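You operate a simulated robot arm through the tools that you are given. There is no shell and no other tool. Be economical: measure what you need, move in short steps, check, and stop when the job is done.

You run a simulated robot arm. Do the job below in one go: nothing can be reset, and whatever is moved stays where it is left.

Task
Queue jobs 52, 61 and 56 on the plan page in that order, then start the belts in auto.
Fine: OK enters each job; leave that page showing, the guard door bolted and the other controls alone.

It is judged by the outcome, as a careful person would: the job done as asked, and still so three seconds after it is handed in. It fails if anything else is knocked over, pushed out of place, dropped, spilled or broken.

Robot
A 7-joint arm with a two-finger gripper, on a carriage that runs on a rail from [-1081, -1516] to [301, 422] (x, y) and turns from -143 to 189 degrees about z. Base frame: it is fixed where the carriage stands at the start and does not move with it; the origin is on the floor, on the carriage's upright axis, x ahead of it, y to its left, z up. Lengths are in mm, angles in degrees, forces in N, time in s.
Its first joint turns from -149.0 to 149.0 degrees. Places, roughly: bed jog button [900, -100, 1100]; belt jog button [1100, 200, 1100]; boom down button [1000, 100, 1100]; boom up button [1000, 100, 1200]; clear button [1100, 200, 1300]; control panel [1000, -100, 1300]; emergency stop button [1000, 0, 1000]; feed control box [2600, -200, 1100]; left bed switch [1000, 0, 1100]; main switch [500, -400, 1000]; minus button [1000, 0, 1300]; mode switch [900, -100, 1200]; ok button [900, -100, 1300]; page button [1000, 100, 1300]; plus button [900, -100, 1300]; red handle [1600, 200, 1100]. Payload 2.45 kg.
Tool frame: the origin (TCP) lies between the finger pads and is the grasp point; the fingertips stand 26 mm ahead of it; z points along the fingers, y is the line along which they close. Largest opening 96 mm; the body of the gripper starts 69 mm behind the TCP.
Orientation is told as [roll, pitch, yaw] about the base's x, y, z axes, in that order, counted from this pose: with the fingers straight down and closing along the base's y, the tool's x points along the base's -x, its y along +y and its z along -z.

Tools
- The arm moves only by the tool move_arm. Its argument "commands" is a list of rows, each a list of 7 numbers: the finger opening in mm, from 0 to 96, then the shift along the base's x, y, z in mm, then the turn, a rotation vector about the base's x, y, z in degrees. In form: [[hand, dx, dy, dz, wx, wy, wz], ...]. A call has 1 to 12 rows; each row is the pose to reach, as a shift and turn from the pose commanded when the call began. A row lasts 0.2 s, in which the tool goes at most 50 mm and 8.6 degrees; a call with a longer step from one row to the next is refused whole, and so is a gripper value outside its range. Where a pose cannot be reached the arm comes as near as it can. A force on the tool above 40 N (or 10 N above the force at the start of the call, whichever is more), or a blocked arm, ends the call early, and 0.2 s more pass. The fingers move at their own pace and stop on an object; they squeeze with about 38 N. The grip force told is the motor's: it shows also when the fingers shut on nothing. Time passes only in rows, and 0.2 s behind the last, so rows that repeat a pose let the fingers close. The reply holds the time, the measured pose of the TCP, the force on the tool along the base axes, the opening and the grip force, in the units named above and with some noise, with the torque about the TCP (base axes, N m) and any sound that the robot's microphone picked up.
- Cameras (640 x 400 px; columns grow to the right, rows downward): "scene" is now at [40.5, 134.4, 1706.7]; the picture's right is [-0.38, -0.92, 0.00], its down [-0.36, 0.15, -0.92] and it looks along [0.85, -0.35, -0.38] (base axes); focal length 252 px, centre (320, 200). "wrist" rides on the gripper at [82, 3, -98] in the tool frame; the picture's right is [-0.04, 1.00, 0.00], its down [-0.73, -0.03, -0.68] and it looks along [-0.68, -0.03, 0.73] (tool axes); focal length 256 px, centre (320, 200). There is no depth. A picture from a camera that has moved, and an enlarged one, comes with that camera's place and axes in the base frame and with its lens.
- camera(camera): a new picture of that camera. No time passes.
- move_column(by): slides the trunk up (or, below 0, down) by that many mm; the arm and the scene camera ride with it, the base frame stays. It gives what a move gives, with no picture.
- base_move(legs): drives the robot by 1 to 6 legs, each [ahead, left, turn to the left] in mm, mm and degrees, along the robot's own axes; the way and the turn of a leg run together, so that a leg with both is an arc; at most 1500 mm and 180 degrees a leg. The arm and the cameras ride along, it lands a little off, and it stops where it bumps. It keeps to its track: a leg is cut to what the track allows. It gives what a move gives.
- turn_head(pan, tilt): turns the head with the scene camera to pan (to the left, within 155 degrees either way) and tilt (down, from -29 to 69), counted from straight ahead of the robot. It gives what a move gives.
- inspect(camera, box): a new picture of the part [left, top, right, bottom] of that camera's present view, enlarged. No time passes.
- finish_job(): hands the job in; it is judged then, once.

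Go step by step. Nothing tells you exact positions but the pictures and the camera data: compare them with the known pose of the tool, close in by small moves and look again before you grip or let go. The budget is 120 turns and 98 pictures, counting those below and the enlarged ones. Unless the task says otherwise, let go and move clear before handing in, and close with one line.

The tools are called by a JSON object that holds its "api" and its "payload". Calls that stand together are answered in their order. move_arm: Moves the arm, as the interface text tells. Its arguments: {"type":"object","properties":{"commands":{"type":"array"}},"required":["commands"]} The other tools are called the same way: move_column (by) slides the trunk up or down; base_move (legs) drives the base; turn_head (pan, tilt) turns the head that bears the scene camera; camera (camera) takes a picture; inspect (camera, box) takes an enlarged picture of a part of a camera's view; finish_job () hands the job in.

At the start:

```text
time_s: 0.0
ee_pos: [755.3, 95.5, 1000.1]
tool_rot: [0.1, 0.0, 0.0]
ft_force: [-0.3, -0.4, -0.7]
torque: [0.01, -0.04, 0.01]
grip_width: 95.8
grip_force: 0.1
trunk travel left (down, up): [-675.0, 35.0]
robot x, y, heading: [-2.2, -2.3, 0.1]
head pan, tilt: [-22.4, 22.6]
```

scene: 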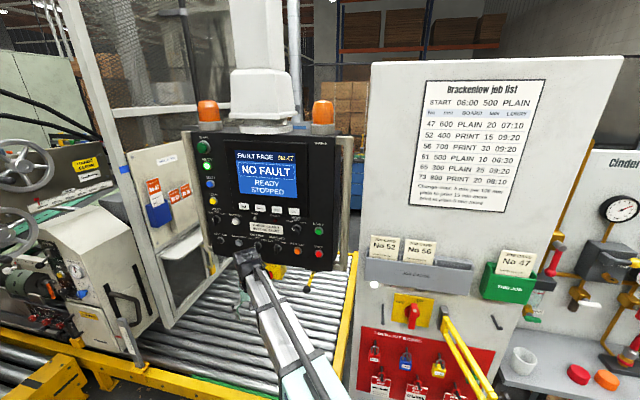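
wrist: 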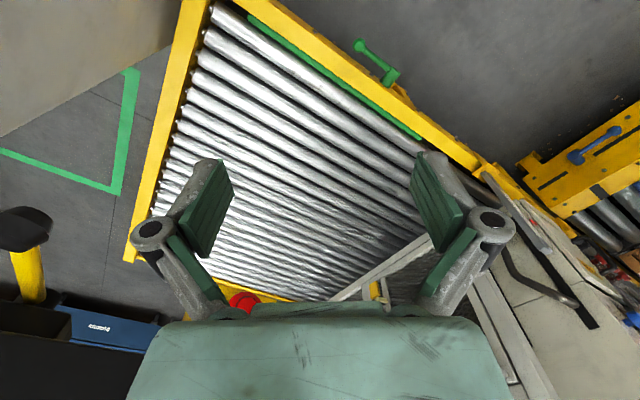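

I see a control panel with a fault page on the screen. I'll look closer at the panel before moving.

{"api": "inspect", "payload": {"camera": "scene", "box": [190, 125, 350, 225]}}

{"api": "inspect", "payload": {"camera": "scene", "box": [190, 190, 350, 290]}}

{"api": "inspect", "payload": {"camera": "scene", "box": [400, 70, 560, 220]}}

```text
4.00 times, centred on (270, 175) of scene
camera zoom: at [40.5, 134.4, 1706.7], right [-0.38, -0.92, 0.0], down [-0.36, 0.15, -0.92], along [0.85, -0.35, -0.38], focal length 1009 px, centre (520, 300)
```

zoom: 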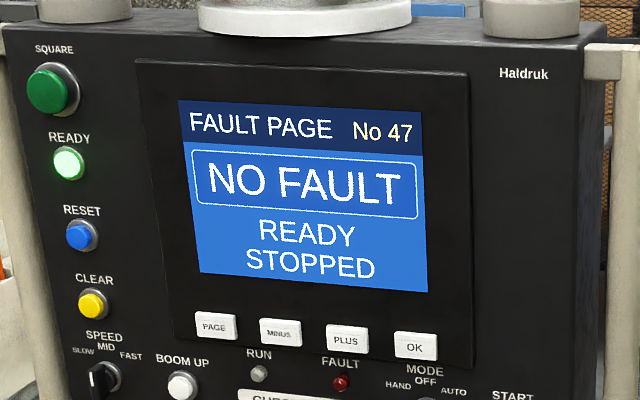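

```text
4.00 times, centred on (270, 240) of scene
camera zoom: at [40.5, 134.4, 1706.7], right [-0.38, -0.92, 0.0], down [-0.36, 0.15, -0.92], along [0.85, -0.35, -0.38], focal length 1009 px, centre (520, 40)
```

zoom: 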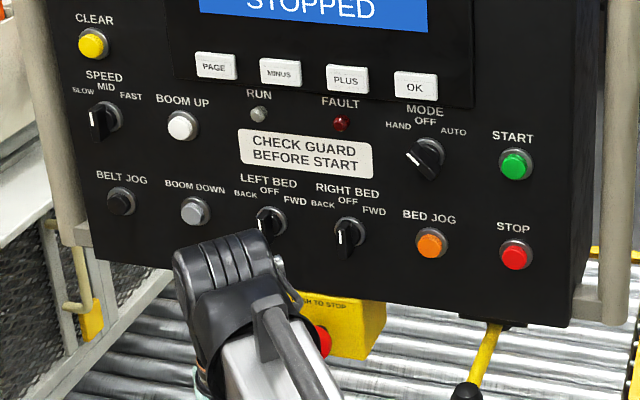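

```text
2.67 times, centred on (480, 145) of scene
camera zoom: at [40.5, 134.4, 1706.7], right [-0.38, -0.92, 0.0], down [-0.36, 0.15, -0.92], along [0.85, -0.35, -0.38], focal length 673 px, centre (-107, 347)
```

zoom: 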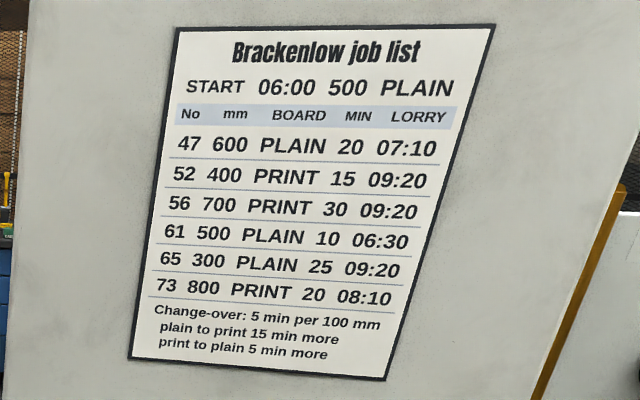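

The screen shows the fault page with job No 47, ready and stopped. I'll turn the tool to point at the panel, with its heading about -35° to suit the panel's slant, so the wrist camera can see it.

{"api": "move_arm", "payload": {"commands": [[96, -5, 0, 0, -2.28, -7.25, -2.28], [96, -10, 0, 0, -4.57, -14.49, -4.57], [96, -15, 0, 0, -6.85, -21.74, -6.85], [96, -20, 0, 0, -9.13, -28.98, -9.13], [60, -25, 0, 0, -11.42, -36.23, -11.42], [30, -30, 0, 0, -13.7, -43.48, -13.7], [0, -35, 0, 0, -15.98, -50.72, -15.98], [0, -40, 0, 0, -18.27, -57.97, -18.27], [0, -45, 0, 0, -20.55, -65.21, -20.55], [0, -50, 0, 0, -22.83, -72.46, -22.83], [0, -55, 0, 0, -25.12, -79.7, -25.12], [0, -60, 0, 0, -27.4, -86.95, -27.4]]}}

{"api": "camera", "payload": {"camera": "wrist"}}

{"api": "camera", "payload": {"camera": "scene"}}

```text
time_s: 2.6
ee_pos: [694.4, 95.9, 1000.0]
tool_rot: [162.7, -89.9, 162.3]
ft_force: [0.9, 0.9, 1.2]
torque: [0.01, 0.01, -0.01]
grip_width: 0.0
grip_force: 28.1
trunk travel left (down, up): [-675.0, 35.0]
robot x, y, heading: [2.4, 4.0, -0.1]
head pan, tilt: [-22.4, 22.6]
```

```text
92 pictures are left
camera wrist: at [616.3, 155.2, 918.2], right [0.57, 0.82, 0.04], down [-0.57, 0.37, 0.73], along [0.58, -0.44, 0.68], focal length 256 px, centre (320, 200)
```

wrist: 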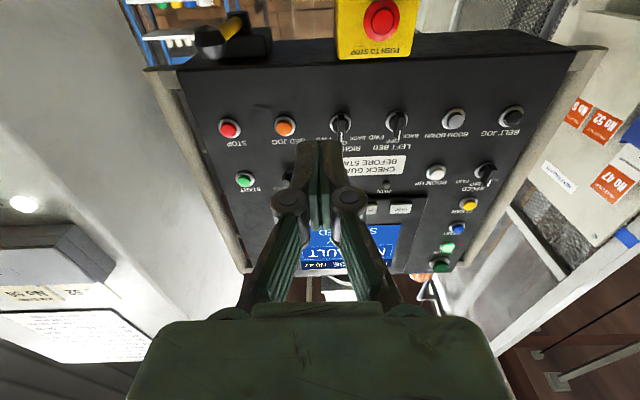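

```text
91 pictures are left
camera scene: at [40.6, 134.5, 1706.7], right [-0.38, -0.92, 0.0], down [-0.36, 0.15, -0.92], along [0.85, -0.35, -0.38], focal length 252 px, centre (320, 200)
```

scene: 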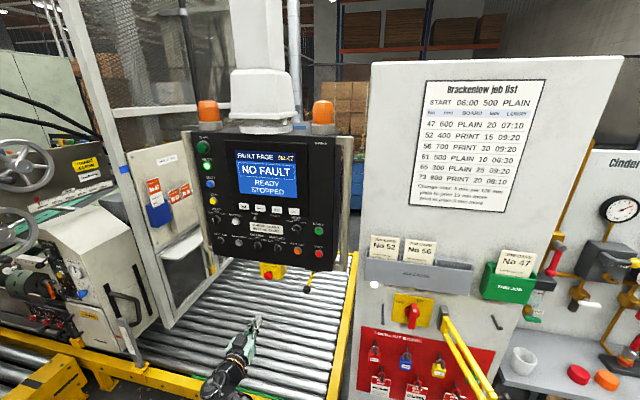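

Triangulating from the two views, the panel is an upright plane facing yaw -36°. The PAGE, MINUS, PLUS and OK keys sit about 70 mm apart at z≈1290. I'll go to a point in front of PAGE.

{"api": "move_arm", "payload": {"commands": [[0, 0, 0, 48, 0, 0, -0.2], [0, 0, 0, 96, 0, 0, -0.4], [0, 0, 0, 144, 0, 0, -0.6], [0, 0, 0, 192, 0, 0, -0.8], [0, 0, 0, 240, 0, 0, -1], [0, 0, 0, 290, 0, 0, -1], [0, 45, 1, 290, 0, 0, -1], [0, 90, 2, 290, 0, 0, -1], [0, 135, 3, 290, 0, 0, -1], [0, 180, 4, 290, 0, 0, -1], [0, 225, 6, 290, 0, 0, -1], [0, 258, 14, 290, 0, 0, -1]]}}

{"api": "camera", "payload": {"camera": "wrist"}}

{"api": "camera", "payload": {"camera": "scene"}}

```text
time_s: 5.2
ee_pos: [953.7, 108.7, 1290.7]
tool_rot: [67.1, -89.9, -103.1]
ft_force: [0.6, 0.9, 0.5]
torque: [0.01, -0.05, 0.01]
grip_width: 0.1
grip_force: 28.2
trunk travel left (down, up): [-675.0, 35.0]
robot x, y, heading: [-4.5, -2.6, -0.1]
head pan, tilt: [-22.4, 22.6]
```

```text
90 pictures are left
camera wrist: at [876.0, 170.1, 1208.6], right [0.59, 0.81, 0.04], down [-0.57, 0.38, 0.73], along [0.58, -0.45, 0.68], focal length 256 px, centre (320, 200)
```

wrist: 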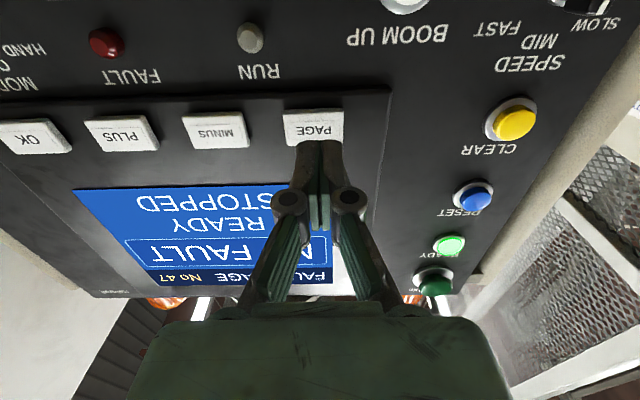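

```text
89 pictures are left
camera scene: at [40.9, 134.6, 1706.7], right [-0.38, -0.92, 0.0], down [-0.36, 0.15, -0.92], along [0.85, -0.35, -0.38], focal length 252 px, centre (320, 200)
```

scene: 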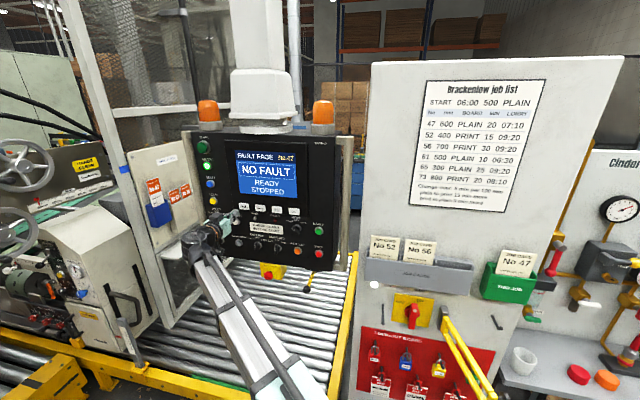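

PAGE's face looks to be about 42 mm ahead of the fingertips. I'll press it gently and check.

{"api": "move_arm", "payload": {"commands": [[0, 16.2, -11.8, 3, 0, 0, 0], [0, 29.1, -21.2, 3, 0, 0, 0], [0, 34, -24.7, 3, 0, 0, 0], [0, 37.2, -27, 3, 0, 0, 0], [0, 29.1, -21.2, 3, 0, 0, 0], [0, 16.2, -11.8, 3, 0, 0, 0]]}}

{"api": "camera", "payload": {"camera": "wrist"}}

{"api": "inspect", "payload": {"camera": "scene", "box": [190, 125, 350, 225]}}

```text
time_s: 6.6
ee_pos: [968.1, 98.0, 1292.2]
tool_rot: [140.0, -89.9, -176.0]
ft_force: [-0.5, -0.4, 0.7]
torque: [-0.03, -0.01, 0.03]
grip_width: 0.0
grip_force: 28.2
trunk travel left (down, up): [-675.0, 35.0]
robot x, y, heading: [1.2, 1.2, 0.1]
head pan, tilt: [-22.4, 22.6]
```

```text
88 pictures are left
camera wrist: at [890.7, 158.9, 1210.8], right [0.59, 0.81, 0.04], down [-0.57, 0.37, 0.73], along [0.58, -0.45, 0.68], focal length 256 px, centre (320, 200)
```

wrist: 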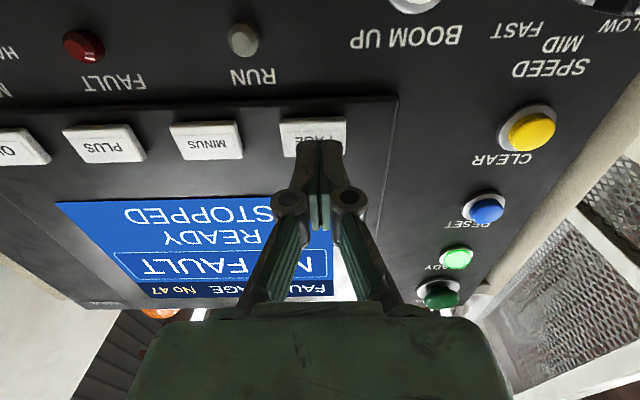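

```text
4.00 times, centred on (270, 175) of scene
camera zoom: at [40.4, 134.5, 1706.7], right [-0.38, -0.92, 0.0], down [-0.36, 0.15, -0.92], along [0.85, -0.35, -0.38], focal length 1009 px, centre (520, 300)
```

zoom: 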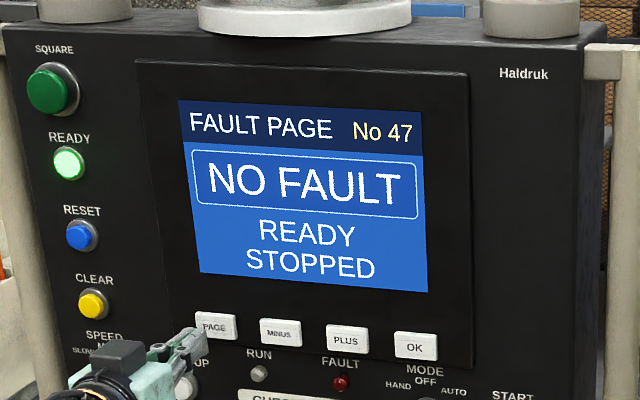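

No contact yet. I'll go deeper in small steps and read the force.

{"api": "move_arm", "payload": {"commands": [[0, 16.2, -11.8, 0, 0, 0, 0], [0, 24.3, -17.6, 0, 0, 0, 0], [0, 27.5, -20, 0, 0, 0, 0]]}}

{"api": "camera", "payload": {"camera": "wrist"}}

```text
time_s: 7.4
ee_pos: [994.7, 81.2, 1293.2]
tool_rot: [127.5, -90.0, -163.4]
ft_force: [-17.7, 8.5, -7.1]
torque: [0.13, 0.1, -0.09]
grip_width: 5.9
grip_force: 28.7
trunk travel left (down, up): [-675.0, 35.0]
robot x, y, heading: [1.5, 3.0, 0.0]
head pan, tilt: [-22.4, 22.6]
heard: click
```

```text
86 pictures are left
camera wrist: at [916.2, 141.3, 1211.3], right [0.59, 0.81, 0.04], down [-0.57, 0.37, 0.73], along [0.58, -0.45, 0.68], focal length 256 px, centre (320, 200)
```

wrist: 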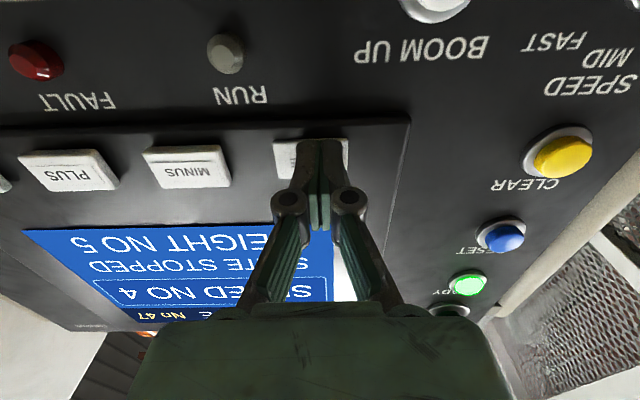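

PAGE clicked and the screen changed. I'll back off and read it.

{"api": "move_arm", "payload": {"commands": [[0, -11, 8, 0, 0, 0, 0], [0, -16, 11.8, 0, 0, 0, 0]]}}

{"api": "inspect", "payload": {"camera": "scene", "box": [190, 125, 350, 225]}}

```text
time_s: 8.0
ee_pos: [982.0, 88.7, 1293.6]
tool_rot: [-171.1, -89.9, 135.1]
ft_force: [0.3, 0.3, 0.5]
torque: [-0.04, -0.01, 0.0]
grip_width: 0.0
grip_force: 28.6
trunk travel left (down, up): [-675.0, 35.0]
robot x, y, heading: [1.7, 0.9, -0.0]
head pan, tilt: [-22.4, 22.6]
```

```text
4.00 times, centred on (270, 175) of scene
camera zoom: at [40.7, 134.4, 1706.8], right [-0.38, -0.92, 0.0], down [-0.36, 0.15, -0.92], along [0.85, -0.35, -0.38], focal length 1009 px, centre (520, 300)
```

zoom: 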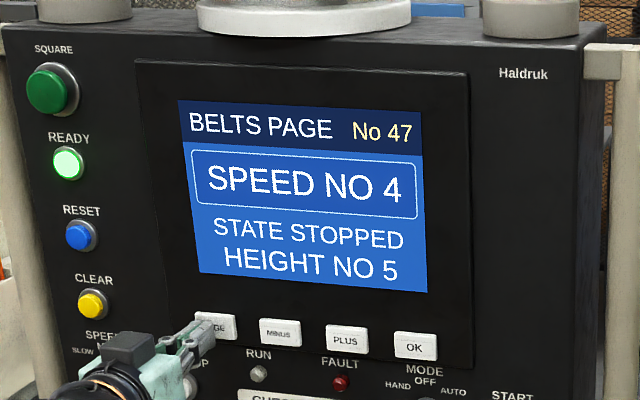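

That is the BELTS page. I'll press PAGE again with the same stroke.

{"api": "move_arm", "payload": {"commands": [[0, 11, -8, 0, 0, 0, 0], [0, 16, -11.8, 0, 0, 0, 0], [0, 0, 0, 0, 0, 0, 0]]}}

{"api": "inspect", "payload": {"camera": "scene", "box": [190, 125, 350, 225]}}

```text
time_s: 8.8
ee_pos: [981.0, 90.2, 1293.7]
tool_rot: [170.1, -90.1, 153.9]
ft_force: [-0.4, -1.2, -0.8]
torque: [-0.01, 0.03, 0.03]
grip_width: 0.2
grip_force: 28.7
trunk travel left (down, up): [-675.0, 35.0]
robot x, y, heading: [1.8, 0.8, 0.2]
head pan, tilt: [-22.4, 22.6]
heard: click
```

```text
4.00 times, centred on (270, 175) of scene
camera zoom: at [40.0, 134.7, 1706.8], right [-0.38, -0.92, 0.0], down [-0.35, 0.15, -0.92], along [0.85, -0.35, -0.38], focal length 1009 px, centre (520, 300)
```

zoom: 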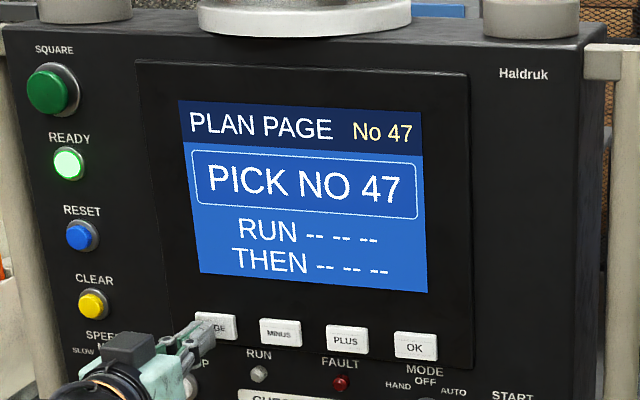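

The plan page is up. Next I'll slide 141 mm to PLUS and press once.

{"api": "move_arm", "payload": {"commands": [[0, -30, -36, 0, 0, 0, 0], [0, -60, -74, 0, 0, 0, 0], [0, -83, -114, 0, 0, 0, 0], [0, -83, -114, 0, 0, 0, 0]]}}

{"api": "camera", "payload": {"camera": "wrist"}}

```text
time_s: 9.8
ee_pos: [898.1, -24.5, 1292.1]
tool_rot: [83.1, -89.9, -119.1]
ft_force: [-0.3, 0.0, 0.7]
torque: [-0.01, 0.01, -0.01]
grip_width: 0.2
grip_force: 28.4
trunk travel left (down, up): [-675.0, 35.0]
robot x, y, heading: [2.7, -0.2, 0.2]
head pan, tilt: [-22.4, 22.6]
```

```text
83 pictures are left
camera wrist: at [819.5, 36.2, 1210.8], right [0.59, 0.81, 0.04], down [-0.57, 0.37, 0.73], along [0.58, -0.45, 0.68], focal length 256 px, centre (320, 200)
```

wrist: 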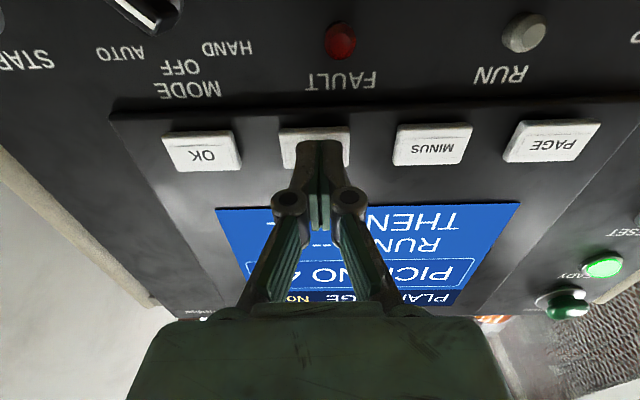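

Aligned with PLUS. I'll press once.

{"api": "move_arm", "payload": {"commands": [[0, 11, -8, 0, 0, 0, 0], [0, 16, -11.8, 0, 0, 0, 0], [0, 0, 0, 0, 0, 0, 0]]}}

{"api": "inspect", "payload": {"camera": "scene", "box": [190, 125, 350, 225]}}

```text
time_s: 10.6
ee_pos: [898.0, -24.6, 1293.2]
tool_rot: [160.3, -90.0, 163.5]
ft_force: [-0.4, -0.4, -0.1]
torque: [0.01, 0.0, 0.04]
grip_width: 0.1
grip_force: 29.0
trunk travel left (down, up): [-675.0, 35.0]
robot x, y, heading: [1.6, -1.2, 0.1]
head pan, tilt: [-22.4, 22.6]
heard: click
```

```text
4.00 times, centred on (270, 175) of scene
camera zoom: at [40.1, 134.7, 1706.8], right [-0.38, -0.92, 0.0], down [-0.35, 0.15, -0.92], along [0.85, -0.35, -0.38], focal length 1009 px, centre (520, 300)
```

zoom: 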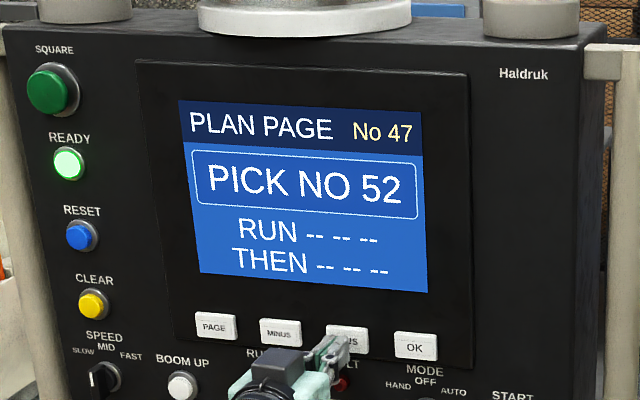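

Job 52 is picked. I'll slide 70 mm to OK and press.

{"api": "move_arm", "payload": {"commands": [[0, -21, -28, 0, 0, 0, 0], [0, -41.5, -57, 0, 0, 0, 0], [0, -41.5, -57, 0, 0, 0, 0], [0, -30.5, -65, 0, 0, 0, 0], [0, -25.5, -68.8, 0, 0, 0, 0], [0, -41.5, -57, 0, 0, 0, 0]]}}

{"api": "inspect", "payload": {"camera": "scene", "box": [190, 125, 350, 225]}}

{"api": "camera", "payload": {"camera": "wrist"}}

```text
time_s: 12.0
ee_pos: [855.0, -80.5, 1292.6]
tool_rot: [-175.0, -90.0, 139.0]
ft_force: [0.4, -0.3, 0.1]
torque: [0.0, -0.04, -0.01]
grip_width: 0.0
grip_force: 29.1
trunk travel left (down, up): [-675.0, 35.0]
robot x, y, heading: [-2.8, 2.5, 0.2]
head pan, tilt: [-22.4, 22.6]
heard: click
```

```text
4.00 times, centred on (270, 175) of scene
camera zoom: at [40.0, 134.7, 1706.7], right [-0.38, -0.92, 0.0], down [-0.35, 0.15, -0.92], along [0.85, -0.35, -0.38], focal length 1009 px, centre (520, 300)
```

zoom: 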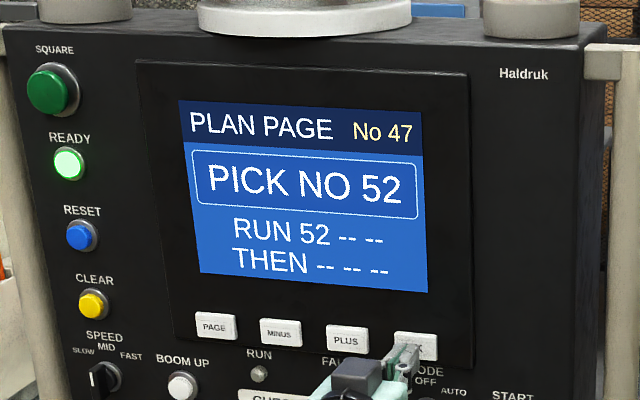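

```text
80 pictures are left
camera wrist: at [777.5, -20.6, 1210.8], right [0.59, 0.81, 0.04], down [-0.57, 0.38, 0.73], along [0.58, -0.45, 0.68], focal length 256 px, centre (320, 200)
```

wrist: 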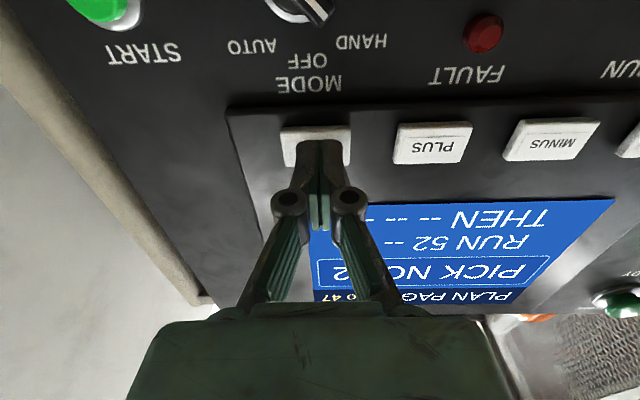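

Job 52 is queued. I'll go back to PLUS and press twice, which should give 61.

{"api": "move_arm", "payload": {"commands": [[0, 21, 28, 0, 0, 0, 0], [0, 41.5, 57, 0, 0, 0, 0], [0, 41.5, 57, 0, 0, 0, 0], [0, 52.5, 49, 0, 0, 0, 0], [0, 57.5, 45.2, 0, 0, 0, 0], [0, 41.5, 57, 0, 0, 0, 0], [0, 41.5, 57, 0, 0, 0, 0], [0, 52.5, 49, 0, 0, 0, 0], [0, 57.5, 45.2, 0, 0, 0, 0], [0, 41.5, 57, 0, 0, 0, 0]]}}

{"api": "inspect", "payload": {"camera": "scene", "box": [190, 125, 350, 225]}}

```text
time_s: 14.2
ee_pos: [896.9, -26.9, 1293.1]
tool_rot: [156.9, -90.0, 167.1]
ft_force: [1.0, 1.0, -0.7]
torque: [-0.01, 0.02, 0.01]
grip_width: 0.0
grip_force: 29.1
trunk travel left (down, up): [-675.0, 35.0]
robot x, y, heading: [2.0, -1.3, 0.0]
head pan, tilt: [-22.4, 22.6]
heard: click, click
```

```text
4.00 times, centred on (270, 175) of scene
camera zoom: at [40.0, 134.6, 1706.7], right [-0.38, -0.92, 0.0], down [-0.35, 0.15, -0.92], along [0.85, -0.35, -0.38], focal length 1009 px, centre (520, 300)
```

zoom: 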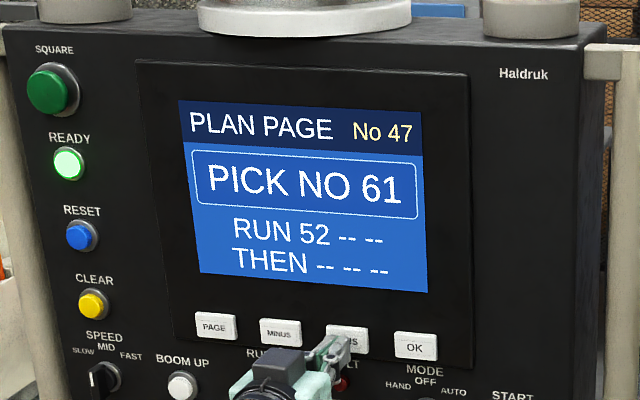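

Job 61 is picked. I'll press OK.

{"api": "move_arm", "payload": {"commands": [[0, -21, -28, 0, 0, 0, 0], [0, -41.5, -57, 0, 0, 0, 0], [0, -41.5, -57, 0, 0, 0, 0], [0, -30.5, -65, 0, 0, 0, 0], [0, -25.5, -68.8, 0, 0, 0, 0], [0, -41.5, -57, 0, 0, 0, 0]]}}

{"api": "inspect", "payload": {"camera": "scene", "box": [190, 125, 350, 225]}}

```text
time_s: 15.6
ee_pos: [854.8, -80.7, 1292.1]
tool_rot: [-171.5, -90.0, 135.5]
ft_force: [-0.7, 0.3, -0.1]
torque: [0.02, -0.02, 0.01]
grip_width: 0.0
grip_force: 28.8
trunk travel left (down, up): [-675.0, 35.0]
robot x, y, heading: [0.1, -2.4, -0.2]
head pan, tilt: [-22.4, 22.6]
heard: click
```

```text
4.00 times, centred on (270, 175) of scene
camera zoom: at [40.1, 134.7, 1706.7], right [-0.38, -0.92, 0.0], down [-0.35, 0.15, -0.92], along [0.85, -0.35, -0.38], focal length 1009 px, centre (520, 300)
```

zoom: 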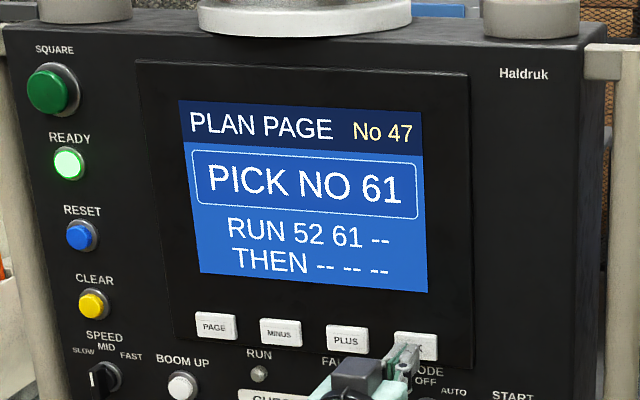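

Now I'll go to MINUS, 141 mm to the left, and press once to get 56.

{"api": "move_arm", "payload": {"commands": [[0, 27, 38, 0, 0, 0, 0], [0, 55, 76, 0, 0, 0, 0], [0, 83, 114, 0, 0, 0, 0], [0, 83, 114, 0, 0, 0, 0], [0, 94, 106, 0, 0, 0, 0], [0, 99, 102.2, 0, 0, 0, 0], [0, 83, 114, 0, 0, 0, 0]]}}

{"api": "inspect", "payload": {"camera": "scene", "box": [190, 125, 350, 225]}}

```text
time_s: 17.2
ee_pos: [938.7, 31.3, 1294.3]
tool_rot: [172.2, -90.0, 151.8]
ft_force: [-0.2, 0.8, 0.1]
torque: [-0.04, 0.02, -0.01]
grip_width: 0.0
grip_force: 28.6
trunk travel left (down, up): [-675.0, 35.0]
robot x, y, heading: [0.2, 1.9, -0.2]
head pan, tilt: [-22.4, 22.6]
heard: click
```

```text
4.00 times, centred on (270, 175) of scene
camera zoom: at [40.0, 134.7, 1706.8], right [-0.38, -0.92, 0.0], down [-0.35, 0.15, -0.92], along [0.85, -0.35, -0.38], focal length 1009 px, centre (520, 300)
```

zoom: 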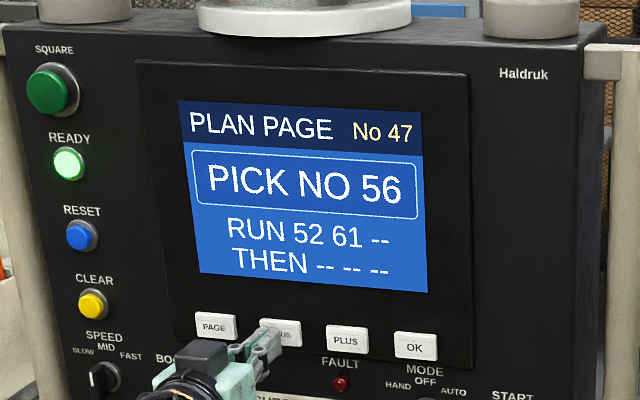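

Job 56 is picked. I'll press OK, then check the mode switch.

{"api": "move_arm", "payload": {"commands": [[0, -27, -38, 0, 0, 0, 0], [0, -55, -76, 0, 0, 0, 0], [0, -83, -114, 0, 0, 0, 0], [0, -83, -114, 0, 0, 0, 0], [0, -72, -122, 0, 0, 0, 0], [0, -67, -125.8, 0, 0, 0, 0], [0, -83, -114, 0, 0, 0, 0]]}}

{"api": "inspect", "payload": {"camera": "scene", "box": [190, 125, 350, 225]}}

```text
time_s: 18.8
ee_pos: [855.9, -82.0, 1293.7]
tool_rot: [-178.0, -90.0, 142.1]
ft_force: [-0.6, 0.1, -0.4]
torque: [-0.02, 0.01, 0.02]
grip_width: 0.2
grip_force: 28.7
trunk travel left (down, up): [-675.0, 35.0]
robot x, y, heading: [2.4, 1.5, 0.1]
head pan, tilt: [-22.4, 22.6]
heard: click
```

```text
4.00 times, centred on (270, 175) of scene
camera zoom: at [40.0, 134.7, 1706.7], right [-0.38, -0.92, 0.0], down [-0.35, 0.15, -0.92], along [0.85, -0.35, -0.38], focal length 1009 px, centre (520, 300)
```

zoom: 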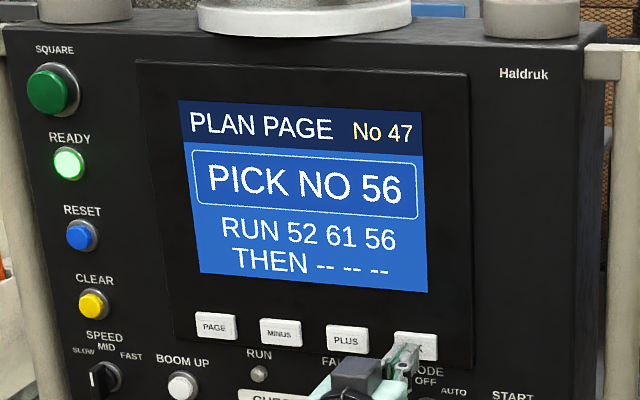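

The queue reads 52 61 56. I'll back off and drop to the mode switch height for a close look.

{"api": "move_arm", "payload": {"commands": [[0, -32, 23.5, 0, 0, 0, 0], [0, -64.7, 47, 0, 0, 0, 0], [0, -64.7, 47, -45, 0, 0, 0], [0, -64.7, 47, -90, 0, 0, 0], [0, -64.7, 47, -110, 0, 0, 0]]}}

{"api": "camera", "payload": {"camera": "wrist"}}

{"api": "inspect", "payload": {"camera": "scene", "box": [270, 205, 340, 255]}}

```text
time_s: 20.0
ee_pos: [791.2, -34.2, 1183.9]
tool_rot: [119.0, -90.1, -154.9]
ft_force: [1.1, -0.6, -0.3]
torque: [0.0, -0.01, 0.01]
grip_width: 0.0
grip_force: 28.2
trunk travel left (down, up): [-675.0, 35.0]
robot x, y, heading: [-3.2, -1.4, 0.3]
head pan, tilt: [-22.4, 22.6]
```

```text
75 pictures are left
camera wrist: at [713.1, 26.9, 1101.2], right [0.59, 0.81, 0.04], down [-0.57, 0.38, 0.73], along [0.58, -0.45, 0.68], focal length 256 px, centre (320, 200)
```

wrist: 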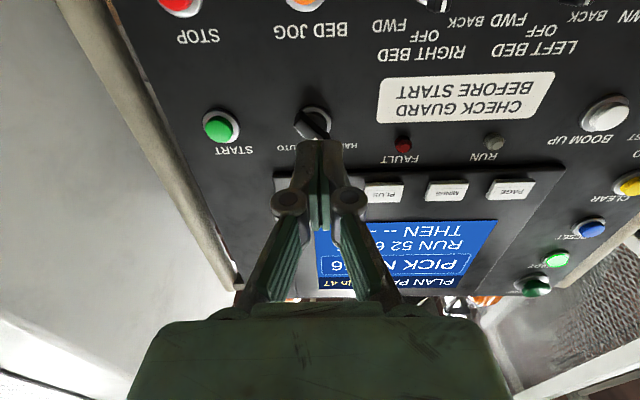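

```text
8.00 times, centred on (305, 230) of scene
camera zoom: at [40.4, 134.5, 1706.8], right [-0.38, -0.92, 0.0], down [-0.36, 0.15, -0.92], along [0.85, -0.35, -0.38], focal length 2018 px, centre (440, -40)
```

zoom: 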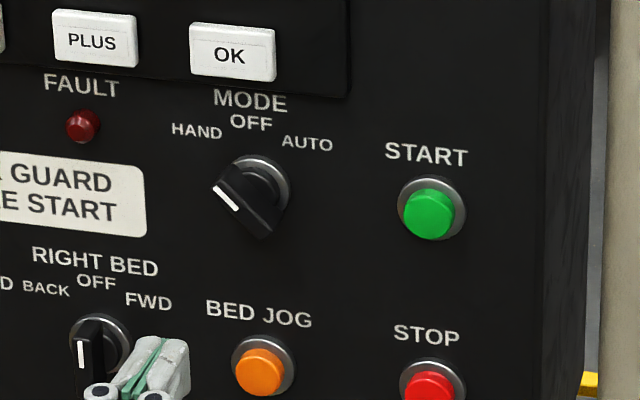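

{"api": "inspect", "payload": {"camera": "wrist", "box": [260, 80, 380, 155]}}

```text
5.33 times, centred on (320, 118) of wrist
camera zoom: at [713.1, 26.9, 1101.2], right [0.59, 0.81, 0.04], down [-0.57, 0.38, 0.73], along [0.58, -0.45, 0.68], focal length 1365 px, centre (320, 640)
```

zoom: 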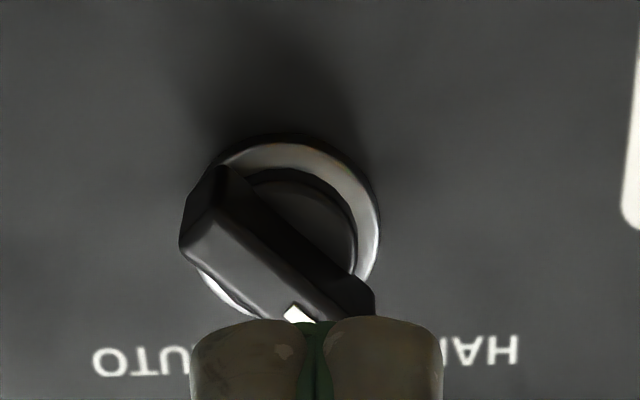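

The mode switch points to HAND, about 45° up-left. I'll turn the gripper 45° counter-clockwise, open it to 46 mm and centre it on the knob axis, still standing off.

{"api": "move_arm", "payload": {"commands": [[20, -1, -1, 6, -6.07, 4.41, 0], [46, -2, -2, 12, -12.13, 8.82, 0], [46, -3, -3, 18, -18.2, 13.23, 0], [46, -4, -4, 24, -24.27, 17.63, 0], [46, -4.1, -5.7, 31, -30.34, 22.04, 0], [46, -4.1, -5.7, 31, -36.4, 26.45, 0], [46, -4.1, -5.7, 31, -36.4, 26.45, 0]]}}

{"api": "camera", "payload": {"camera": "wrist"}}

{"api": "inspect", "payload": {"camera": "scene", "box": [230, 190, 342, 260]}}

```text
time_s: 21.6
ee_pos: [787.1, -41.4, 1214.3]
tool_rot: [-90.0, -45.0, 54.1]
ft_force: [0.3, -0.7, -0.4]
torque: [0.0, -0.02, -0.01]
grip_width: 45.9
grip_force: 0.0
trunk travel left (down, up): [-675.0, 35.0]
robot x, y, heading: [-2.6, -1.0, -0.1]
head pan, tilt: [-22.4, 22.6]
```

```text
72 pictures are left
camera wrist: at [674.7, -27.2, 1153.9], right [0.43, 0.59, -0.68], down [-0.26, 0.8, 0.54], along [0.87, -0.06, 0.5], focal length 256 px, centre (320, 200)
```

wrist: 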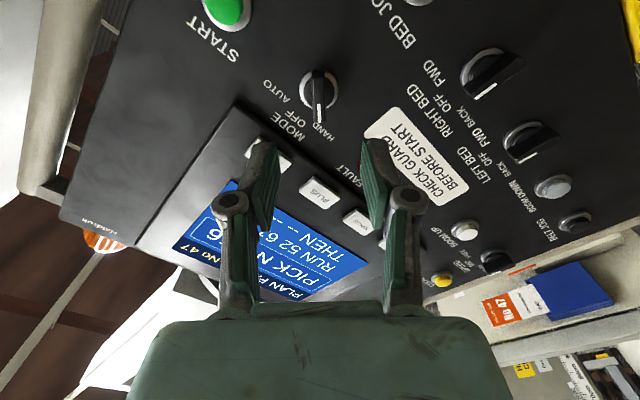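

```text
5.71 times, centred on (286, 225) of scene
camera zoom: at [40.5, 134.4, 1706.7], right [-0.38, -0.92, 0.0], down [-0.36, 0.15, -0.92], along [0.85, -0.35, -0.38], focal length 1442 px, centre (514, 57)
```

zoom: 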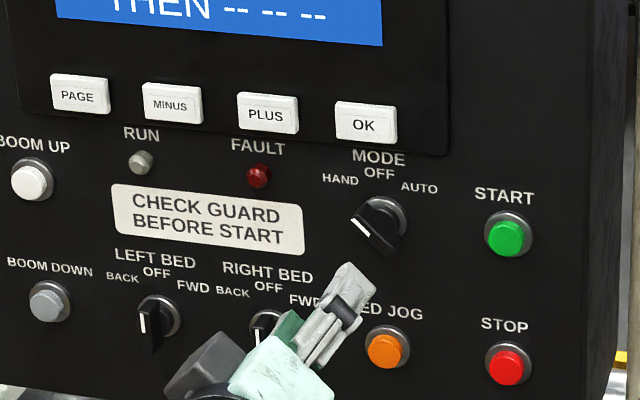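

The blade is lined up between the fingers. I'll advance 65 mm and look again.

{"api": "move_arm", "payload": {"commands": [[46, 27, -19.6, 0.5, 0, 0, 0], [46, 52.6, -38.2, 0.5, 0, 0, 0]]}}

{"api": "camera", "payload": {"camera": "wrist"}}

{"api": "inspect", "payload": {"camera": "scene", "box": [230, 190, 342, 260]}}

```text
time_s: 22.2
ee_pos: [840.6, -78.4, 1213.8]
tool_rot: [-90.0, -45.0, 54.0]
ft_force: [-0.1, 0.0, 1.2]
torque: [-0.01, 0.01, -0.02]
grip_width: 46.1
grip_force: 0.1
trunk travel left (down, up): [-675.0, 35.0]
robot x, y, heading: [-1.2, -1.1, 0.0]
head pan, tilt: [-22.4, 22.6]
```

```text
70 pictures are left
camera wrist: at [728.4, -64.6, 1153.9], right [0.43, 0.59, -0.68], down [-0.26, 0.8, 0.54], along [0.86, -0.06, 0.5], focal length 256 px, centre (320, 200)
```

wrist: 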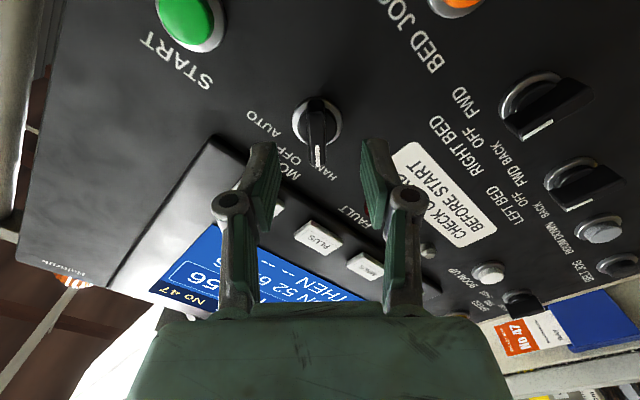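

```text
5.71 times, centred on (286, 225) of scene
camera zoom: at [40.8, 134.3, 1706.7], right [-0.38, -0.92, 0.0], down [-0.36, 0.15, -0.92], along [0.85, -0.35, -0.38], focal length 1442 px, centre (514, 57)
```

zoom: 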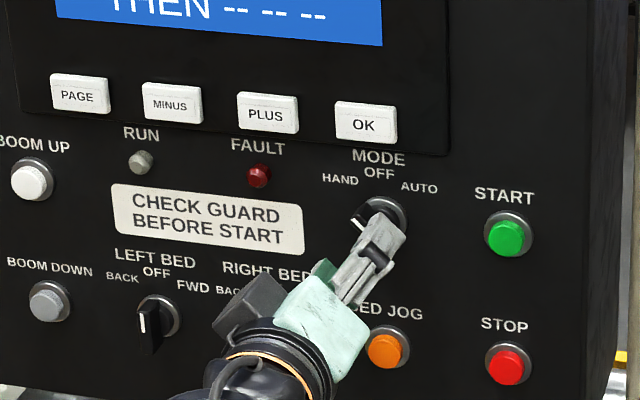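

{"api": "move_arm", "payload": {"commands": [[46, 13, -9.4, 0, 0, 0, 0], [46, 24.3, -17.6, 0, 0, 0, 0]]}}

{"api": "camera", "payload": {"camera": "wrist"}}

```text
time_s: 22.8
ee_pos: [865.4, -95.2, 1215.8]
tool_rot: [-90.0, -45.0, 54.1]
ft_force: [0.5, -0.1, -0.3]
torque: [0.0, -0.02, 0.02]
grip_width: 45.7
grip_force: 0.0
trunk travel left (down, up): [-675.0, 35.0]
robot x, y, heading: [0.8, -0.2, -0.2]
head pan, tilt: [-22.4, 22.6]
```

```text
68 pictures are left
camera wrist: at [752.5, -82.3, 1154.3], right [0.43, 0.59, -0.68], down [-0.26, 0.8, 0.54], along [0.86, -0.06, 0.5], focal length 256 px, centre (320, 200)
```

wrist: 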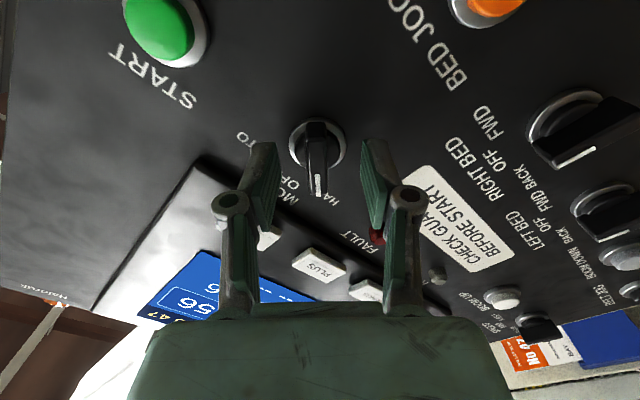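

The fingers straddle the knob. I'll close on it.

{"api": "move_arm", "payload": {"commands": [[20, 0, 0, 0, 0, 0, 0], [8, 0, 0, 0, 0, 0, 0], [8, 0, 0, 0, 0, 0, 0]]}}

{"api": "camera", "payload": {"camera": "wrist"}}

```text
time_s: 23.6
ee_pos: [864.1, -97.2, 1214.6]
tool_rot: [-90.0, -45.0, 54.0]
ft_force: [1.8, -3.8, 6.1]
torque: [0.0, 0.0, -0.23]
grip_width: 11.0
grip_force: 38.4
trunk travel left (down, up): [-675.0, 35.0]
robot x, y, heading: [-2.2, -0.5, -0.0]
head pan, tilt: [-22.4, 22.6]
```

```text
67 pictures are left
camera wrist: at [751.7, -82.9, 1155.0], right [0.43, 0.59, -0.68], down [-0.26, 0.8, 0.54], along [0.86, -0.06, 0.5], focal length 256 px, centre (320, 200)
```

wrist: 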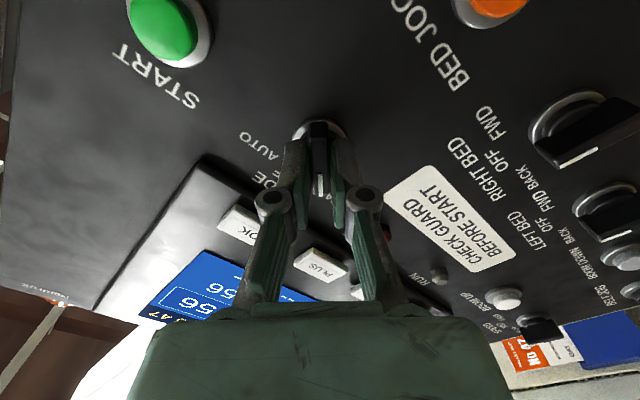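

Gripped at 11 mm. I'll turn it clockwise 90° about the panel normal, from HAND through OFF to AUTO.

{"api": "move_arm", "payload": {"commands": [[8, 0, 0, 0, 6.07, -4.41, 0], [8, 0, 0, 0, 12.13, -8.82, 0], [8, 0, 0, 0, 18.2, -13.23, 0], [8, 0, 0, 0, 24.27, -17.63, 0], [8, 0, 0, 0, 30.34, -22.04, 0], [8, 0, 0, 0, 36.4, -26.45, 0], [8, 0, 0, 0, 42.47, -30.86, 0], [8, 0, 0, 0, 48.54, -35.27, 0], [8, 0, 0, 0, 54.6, -39.67, 0], [8, 0, 0, 0, 60.67, -44.08, 0], [8, 0, 0, 0, 66.74, -48.49, 0], [8, 0, 0, 0, 72.8, -52.9, 0]]}}

{"api": "camera", "payload": {"camera": "wrist"}}

{"api": "inspect", "payload": {"camera": "scene", "box": [230, 190, 342, 260]}}

```text
time_s: 26.2
ee_pos: [863.7, -97.4, 1215.2]
tool_rot: [90.1, -44.9, -125.9]
ft_force: [10.3, -9.3, 19.7]
torque: [-0.03, 0.1, 0.48]
grip_width: 11.0
grip_force: 38.3
trunk travel left (down, up): [-675.0, 35.0]
robot x, y, heading: [-0.3, 3.4, 0.1]
head pan, tilt: [-22.4, 22.6]
```

```text
66 pictures are left
camera wrist: at [819.1, 10.2, 1159.5], right [0.4, 0.55, 0.74], down [-0.87, -0.04, 0.5], along [0.3, -0.84, 0.46], focal length 256 px, centre (320, 200)
```

wrist: 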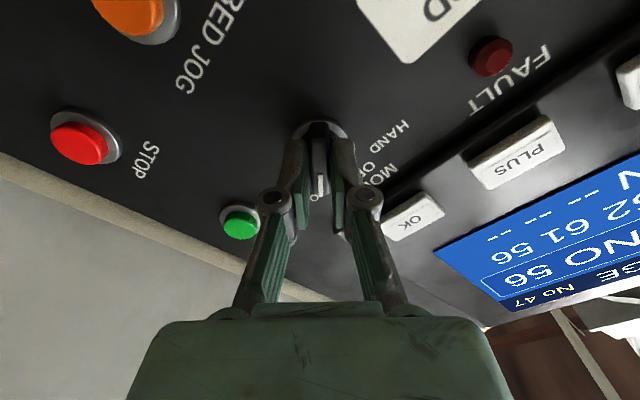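

```text
5.71 times, centred on (286, 225) of scene
camera zoom: at [39.6, 133.2, 1706.9], right [-0.38, -0.92, 0.0], down [-0.35, 0.15, -0.92], along [0.85, -0.35, -0.38], focal length 1442 px, centre (514, 57)
```

zoom: 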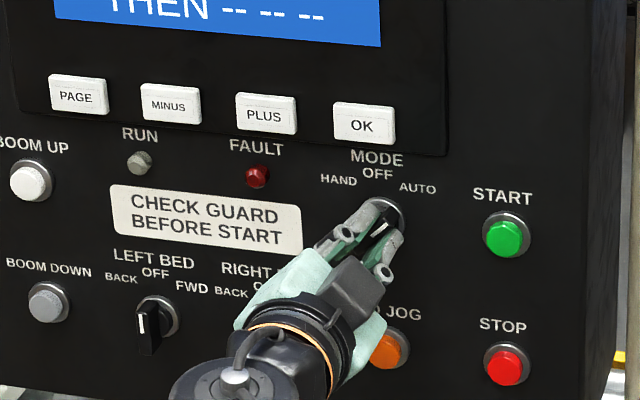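

The pointer is on AUTO. I'll let go and back straight off.

{"api": "move_arm", "payload": {"commands": [[40, 0, 0, 0, 0, 0, 0], [40, 0, 0, 0, 0, 0, 0], [40, -30, 21.8, 0, 0, 0, 0], [40, -65, 47, 0, 0, 0, 0], [20, -65, 47, 0, -6.07, 4.41, 0], [0, -65, 47, 0, -12.13, 8.82, 0], [0, -65, 47, 0, -18.2, 13.23, 0], [0, -65, 47, 0, -24.27, 17.63, 0], [0, -65, 47, 0, -30.34, 22.04, 0], [0, -65, 47, 0, -36.4, 26.45, 0]]}}

{"api": "camera", "payload": {"camera": "wrist"}}

{"api": "inspect", "payload": {"camera": "scene", "box": [190, 125, 350, 255]}}

```text
time_s: 28.4
ee_pos: [799.4, -48.3, 1214.3]
tool_rot: [-93.7, -89.9, 57.8]
ft_force: [0.3, -0.9, -0.6]
torque: [0.04, -0.03, 0.0]
grip_width: 0.2
grip_force: 28.7
trunk travel left (down, up): [-675.0, 35.0]
robot x, y, heading: [-0.1, -6.8, -0.0]
head pan, tilt: [-22.4, 22.6]
```

```text
64 pictures are left
camera wrist: at [721.2, 11.8, 1132.7], right [0.59, 0.81, 0.04], down [-0.57, 0.38, 0.73], along [0.58, -0.45, 0.68], focal length 256 px, centre (320, 200)
```

wrist: 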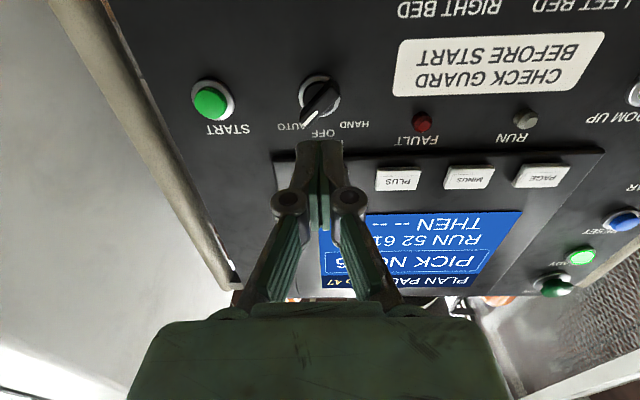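

```text
3.08 times, centred on (270, 190) of scene
camera zoom: at [40.5, 134.4, 1706.7], right [-0.38, -0.92, 0.0], down [-0.36, 0.15, -0.92], along [0.85, -0.35, -0.38], focal length 776 px, centre (474, 231)
```

zoom: 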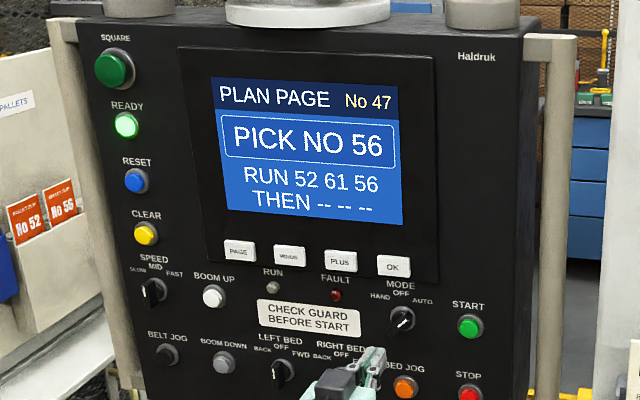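

Mode is in AUTO. The panel says to check the guard before starting, so I'll look at the door bolt and belts first.

{"api": "inspect", "payload": {"camera": "scene", "box": [80, 0, 340, 160]}}

{"api": "inspect", "payload": {"camera": "scene", "box": [80, 140, 240, 340]}}

{"api": "turn_head", "payload": {"pan": 10, "tilt": 22.6}}

{"api": "camera", "payload": {"camera": "scene"}}

```text
2.46 times, centred on (210, 80) of scene
camera zoom: at [40.5, 134.4, 1706.7], right [-0.38, -0.92, 0.0], down [-0.36, 0.15, -0.92], along [0.85, -0.35, -0.38], focal length 621 px, centre (591, 495)
```

zoom: 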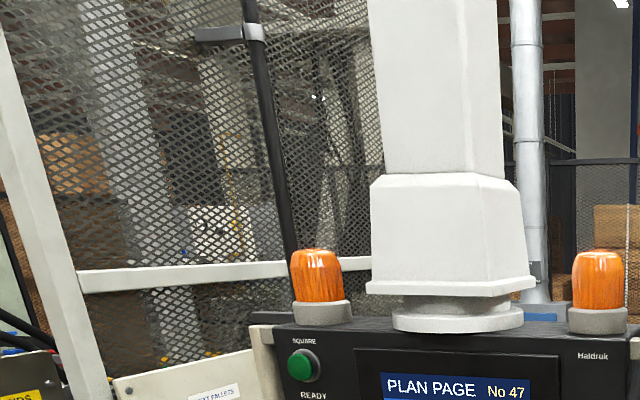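

```text
2.00 times, centred on (160, 240) of scene
camera zoom: at [40.5, 134.4, 1706.7], right [-0.38, -0.92, 0.0], down [-0.36, 0.15, -0.92], along [0.85, -0.35, -0.38], focal length 504 px, centre (640, 120)
```

zoom: 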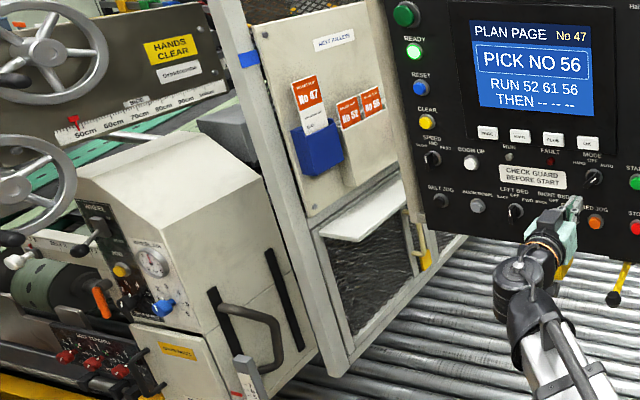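

```text
time_s: 29.4
ee_pos: [799.4, -48.2, 1214.8]
tool_rot: [99.6, -90.0, -135.7]
ft_force: [-0.1, -0.5, 0.7]
torque: [0.0, 0.01, -0.02]
grip_width: 0.1
grip_force: 28.4
trunk travel left (down, up): [-675.0, 35.0]
robot x, y, heading: [-1.5, 0.2, -0.2]
head pan, tilt: [10.0, 22.6]
```

```text
60 pictures are left
camera scene: at [46.1, 185.8, 1706.7], right [0.17, -0.98, 0.0], down [-0.38, -0.07, -0.92], along [0.91, 0.16, -0.38], focal length 252 px, centre (320, 200)
```

scene: 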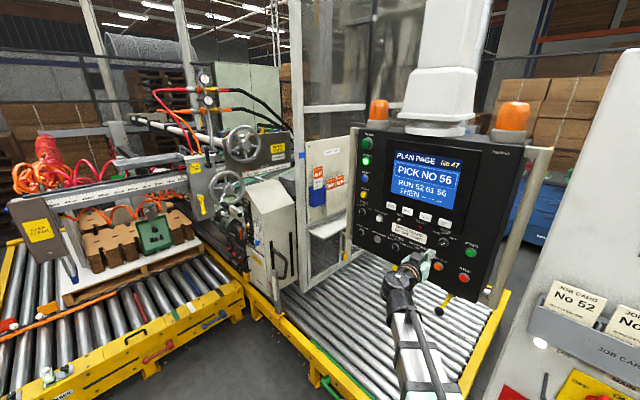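

{"api": "inspect", "payload": {"camera": "scene", "box": [290, 90, 390, 290]}}

```text
2.00 times, centred on (340, 190) of scene
camera zoom: at [46.1, 185.8, 1706.7], right [0.17, -0.98, 0.0], down [-0.38, -0.07, -0.92], along [0.91, 0.16, -0.38], focal length 504 px, centre (280, 220)
```

zoom: 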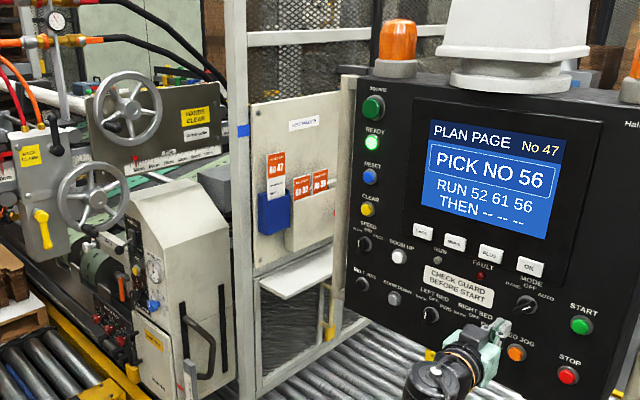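

{"api": "inspect", "payload": {"camera": "scene", "box": [300, 170, 364, 240]}}

```text
5.71 times, centred on (332, 205) of scene
camera zoom: at [46.1, 185.8, 1706.7], right [0.17, -0.98, 0.0], down [-0.38, -0.07, -0.92], along [0.91, 0.16, -0.38], focal length 1442 px, centre (251, 171)
```

zoom: 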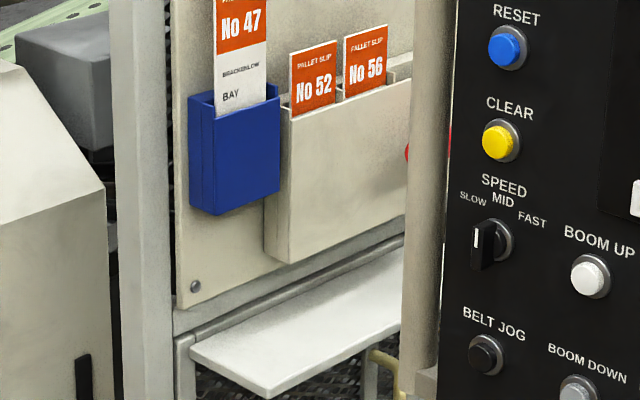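

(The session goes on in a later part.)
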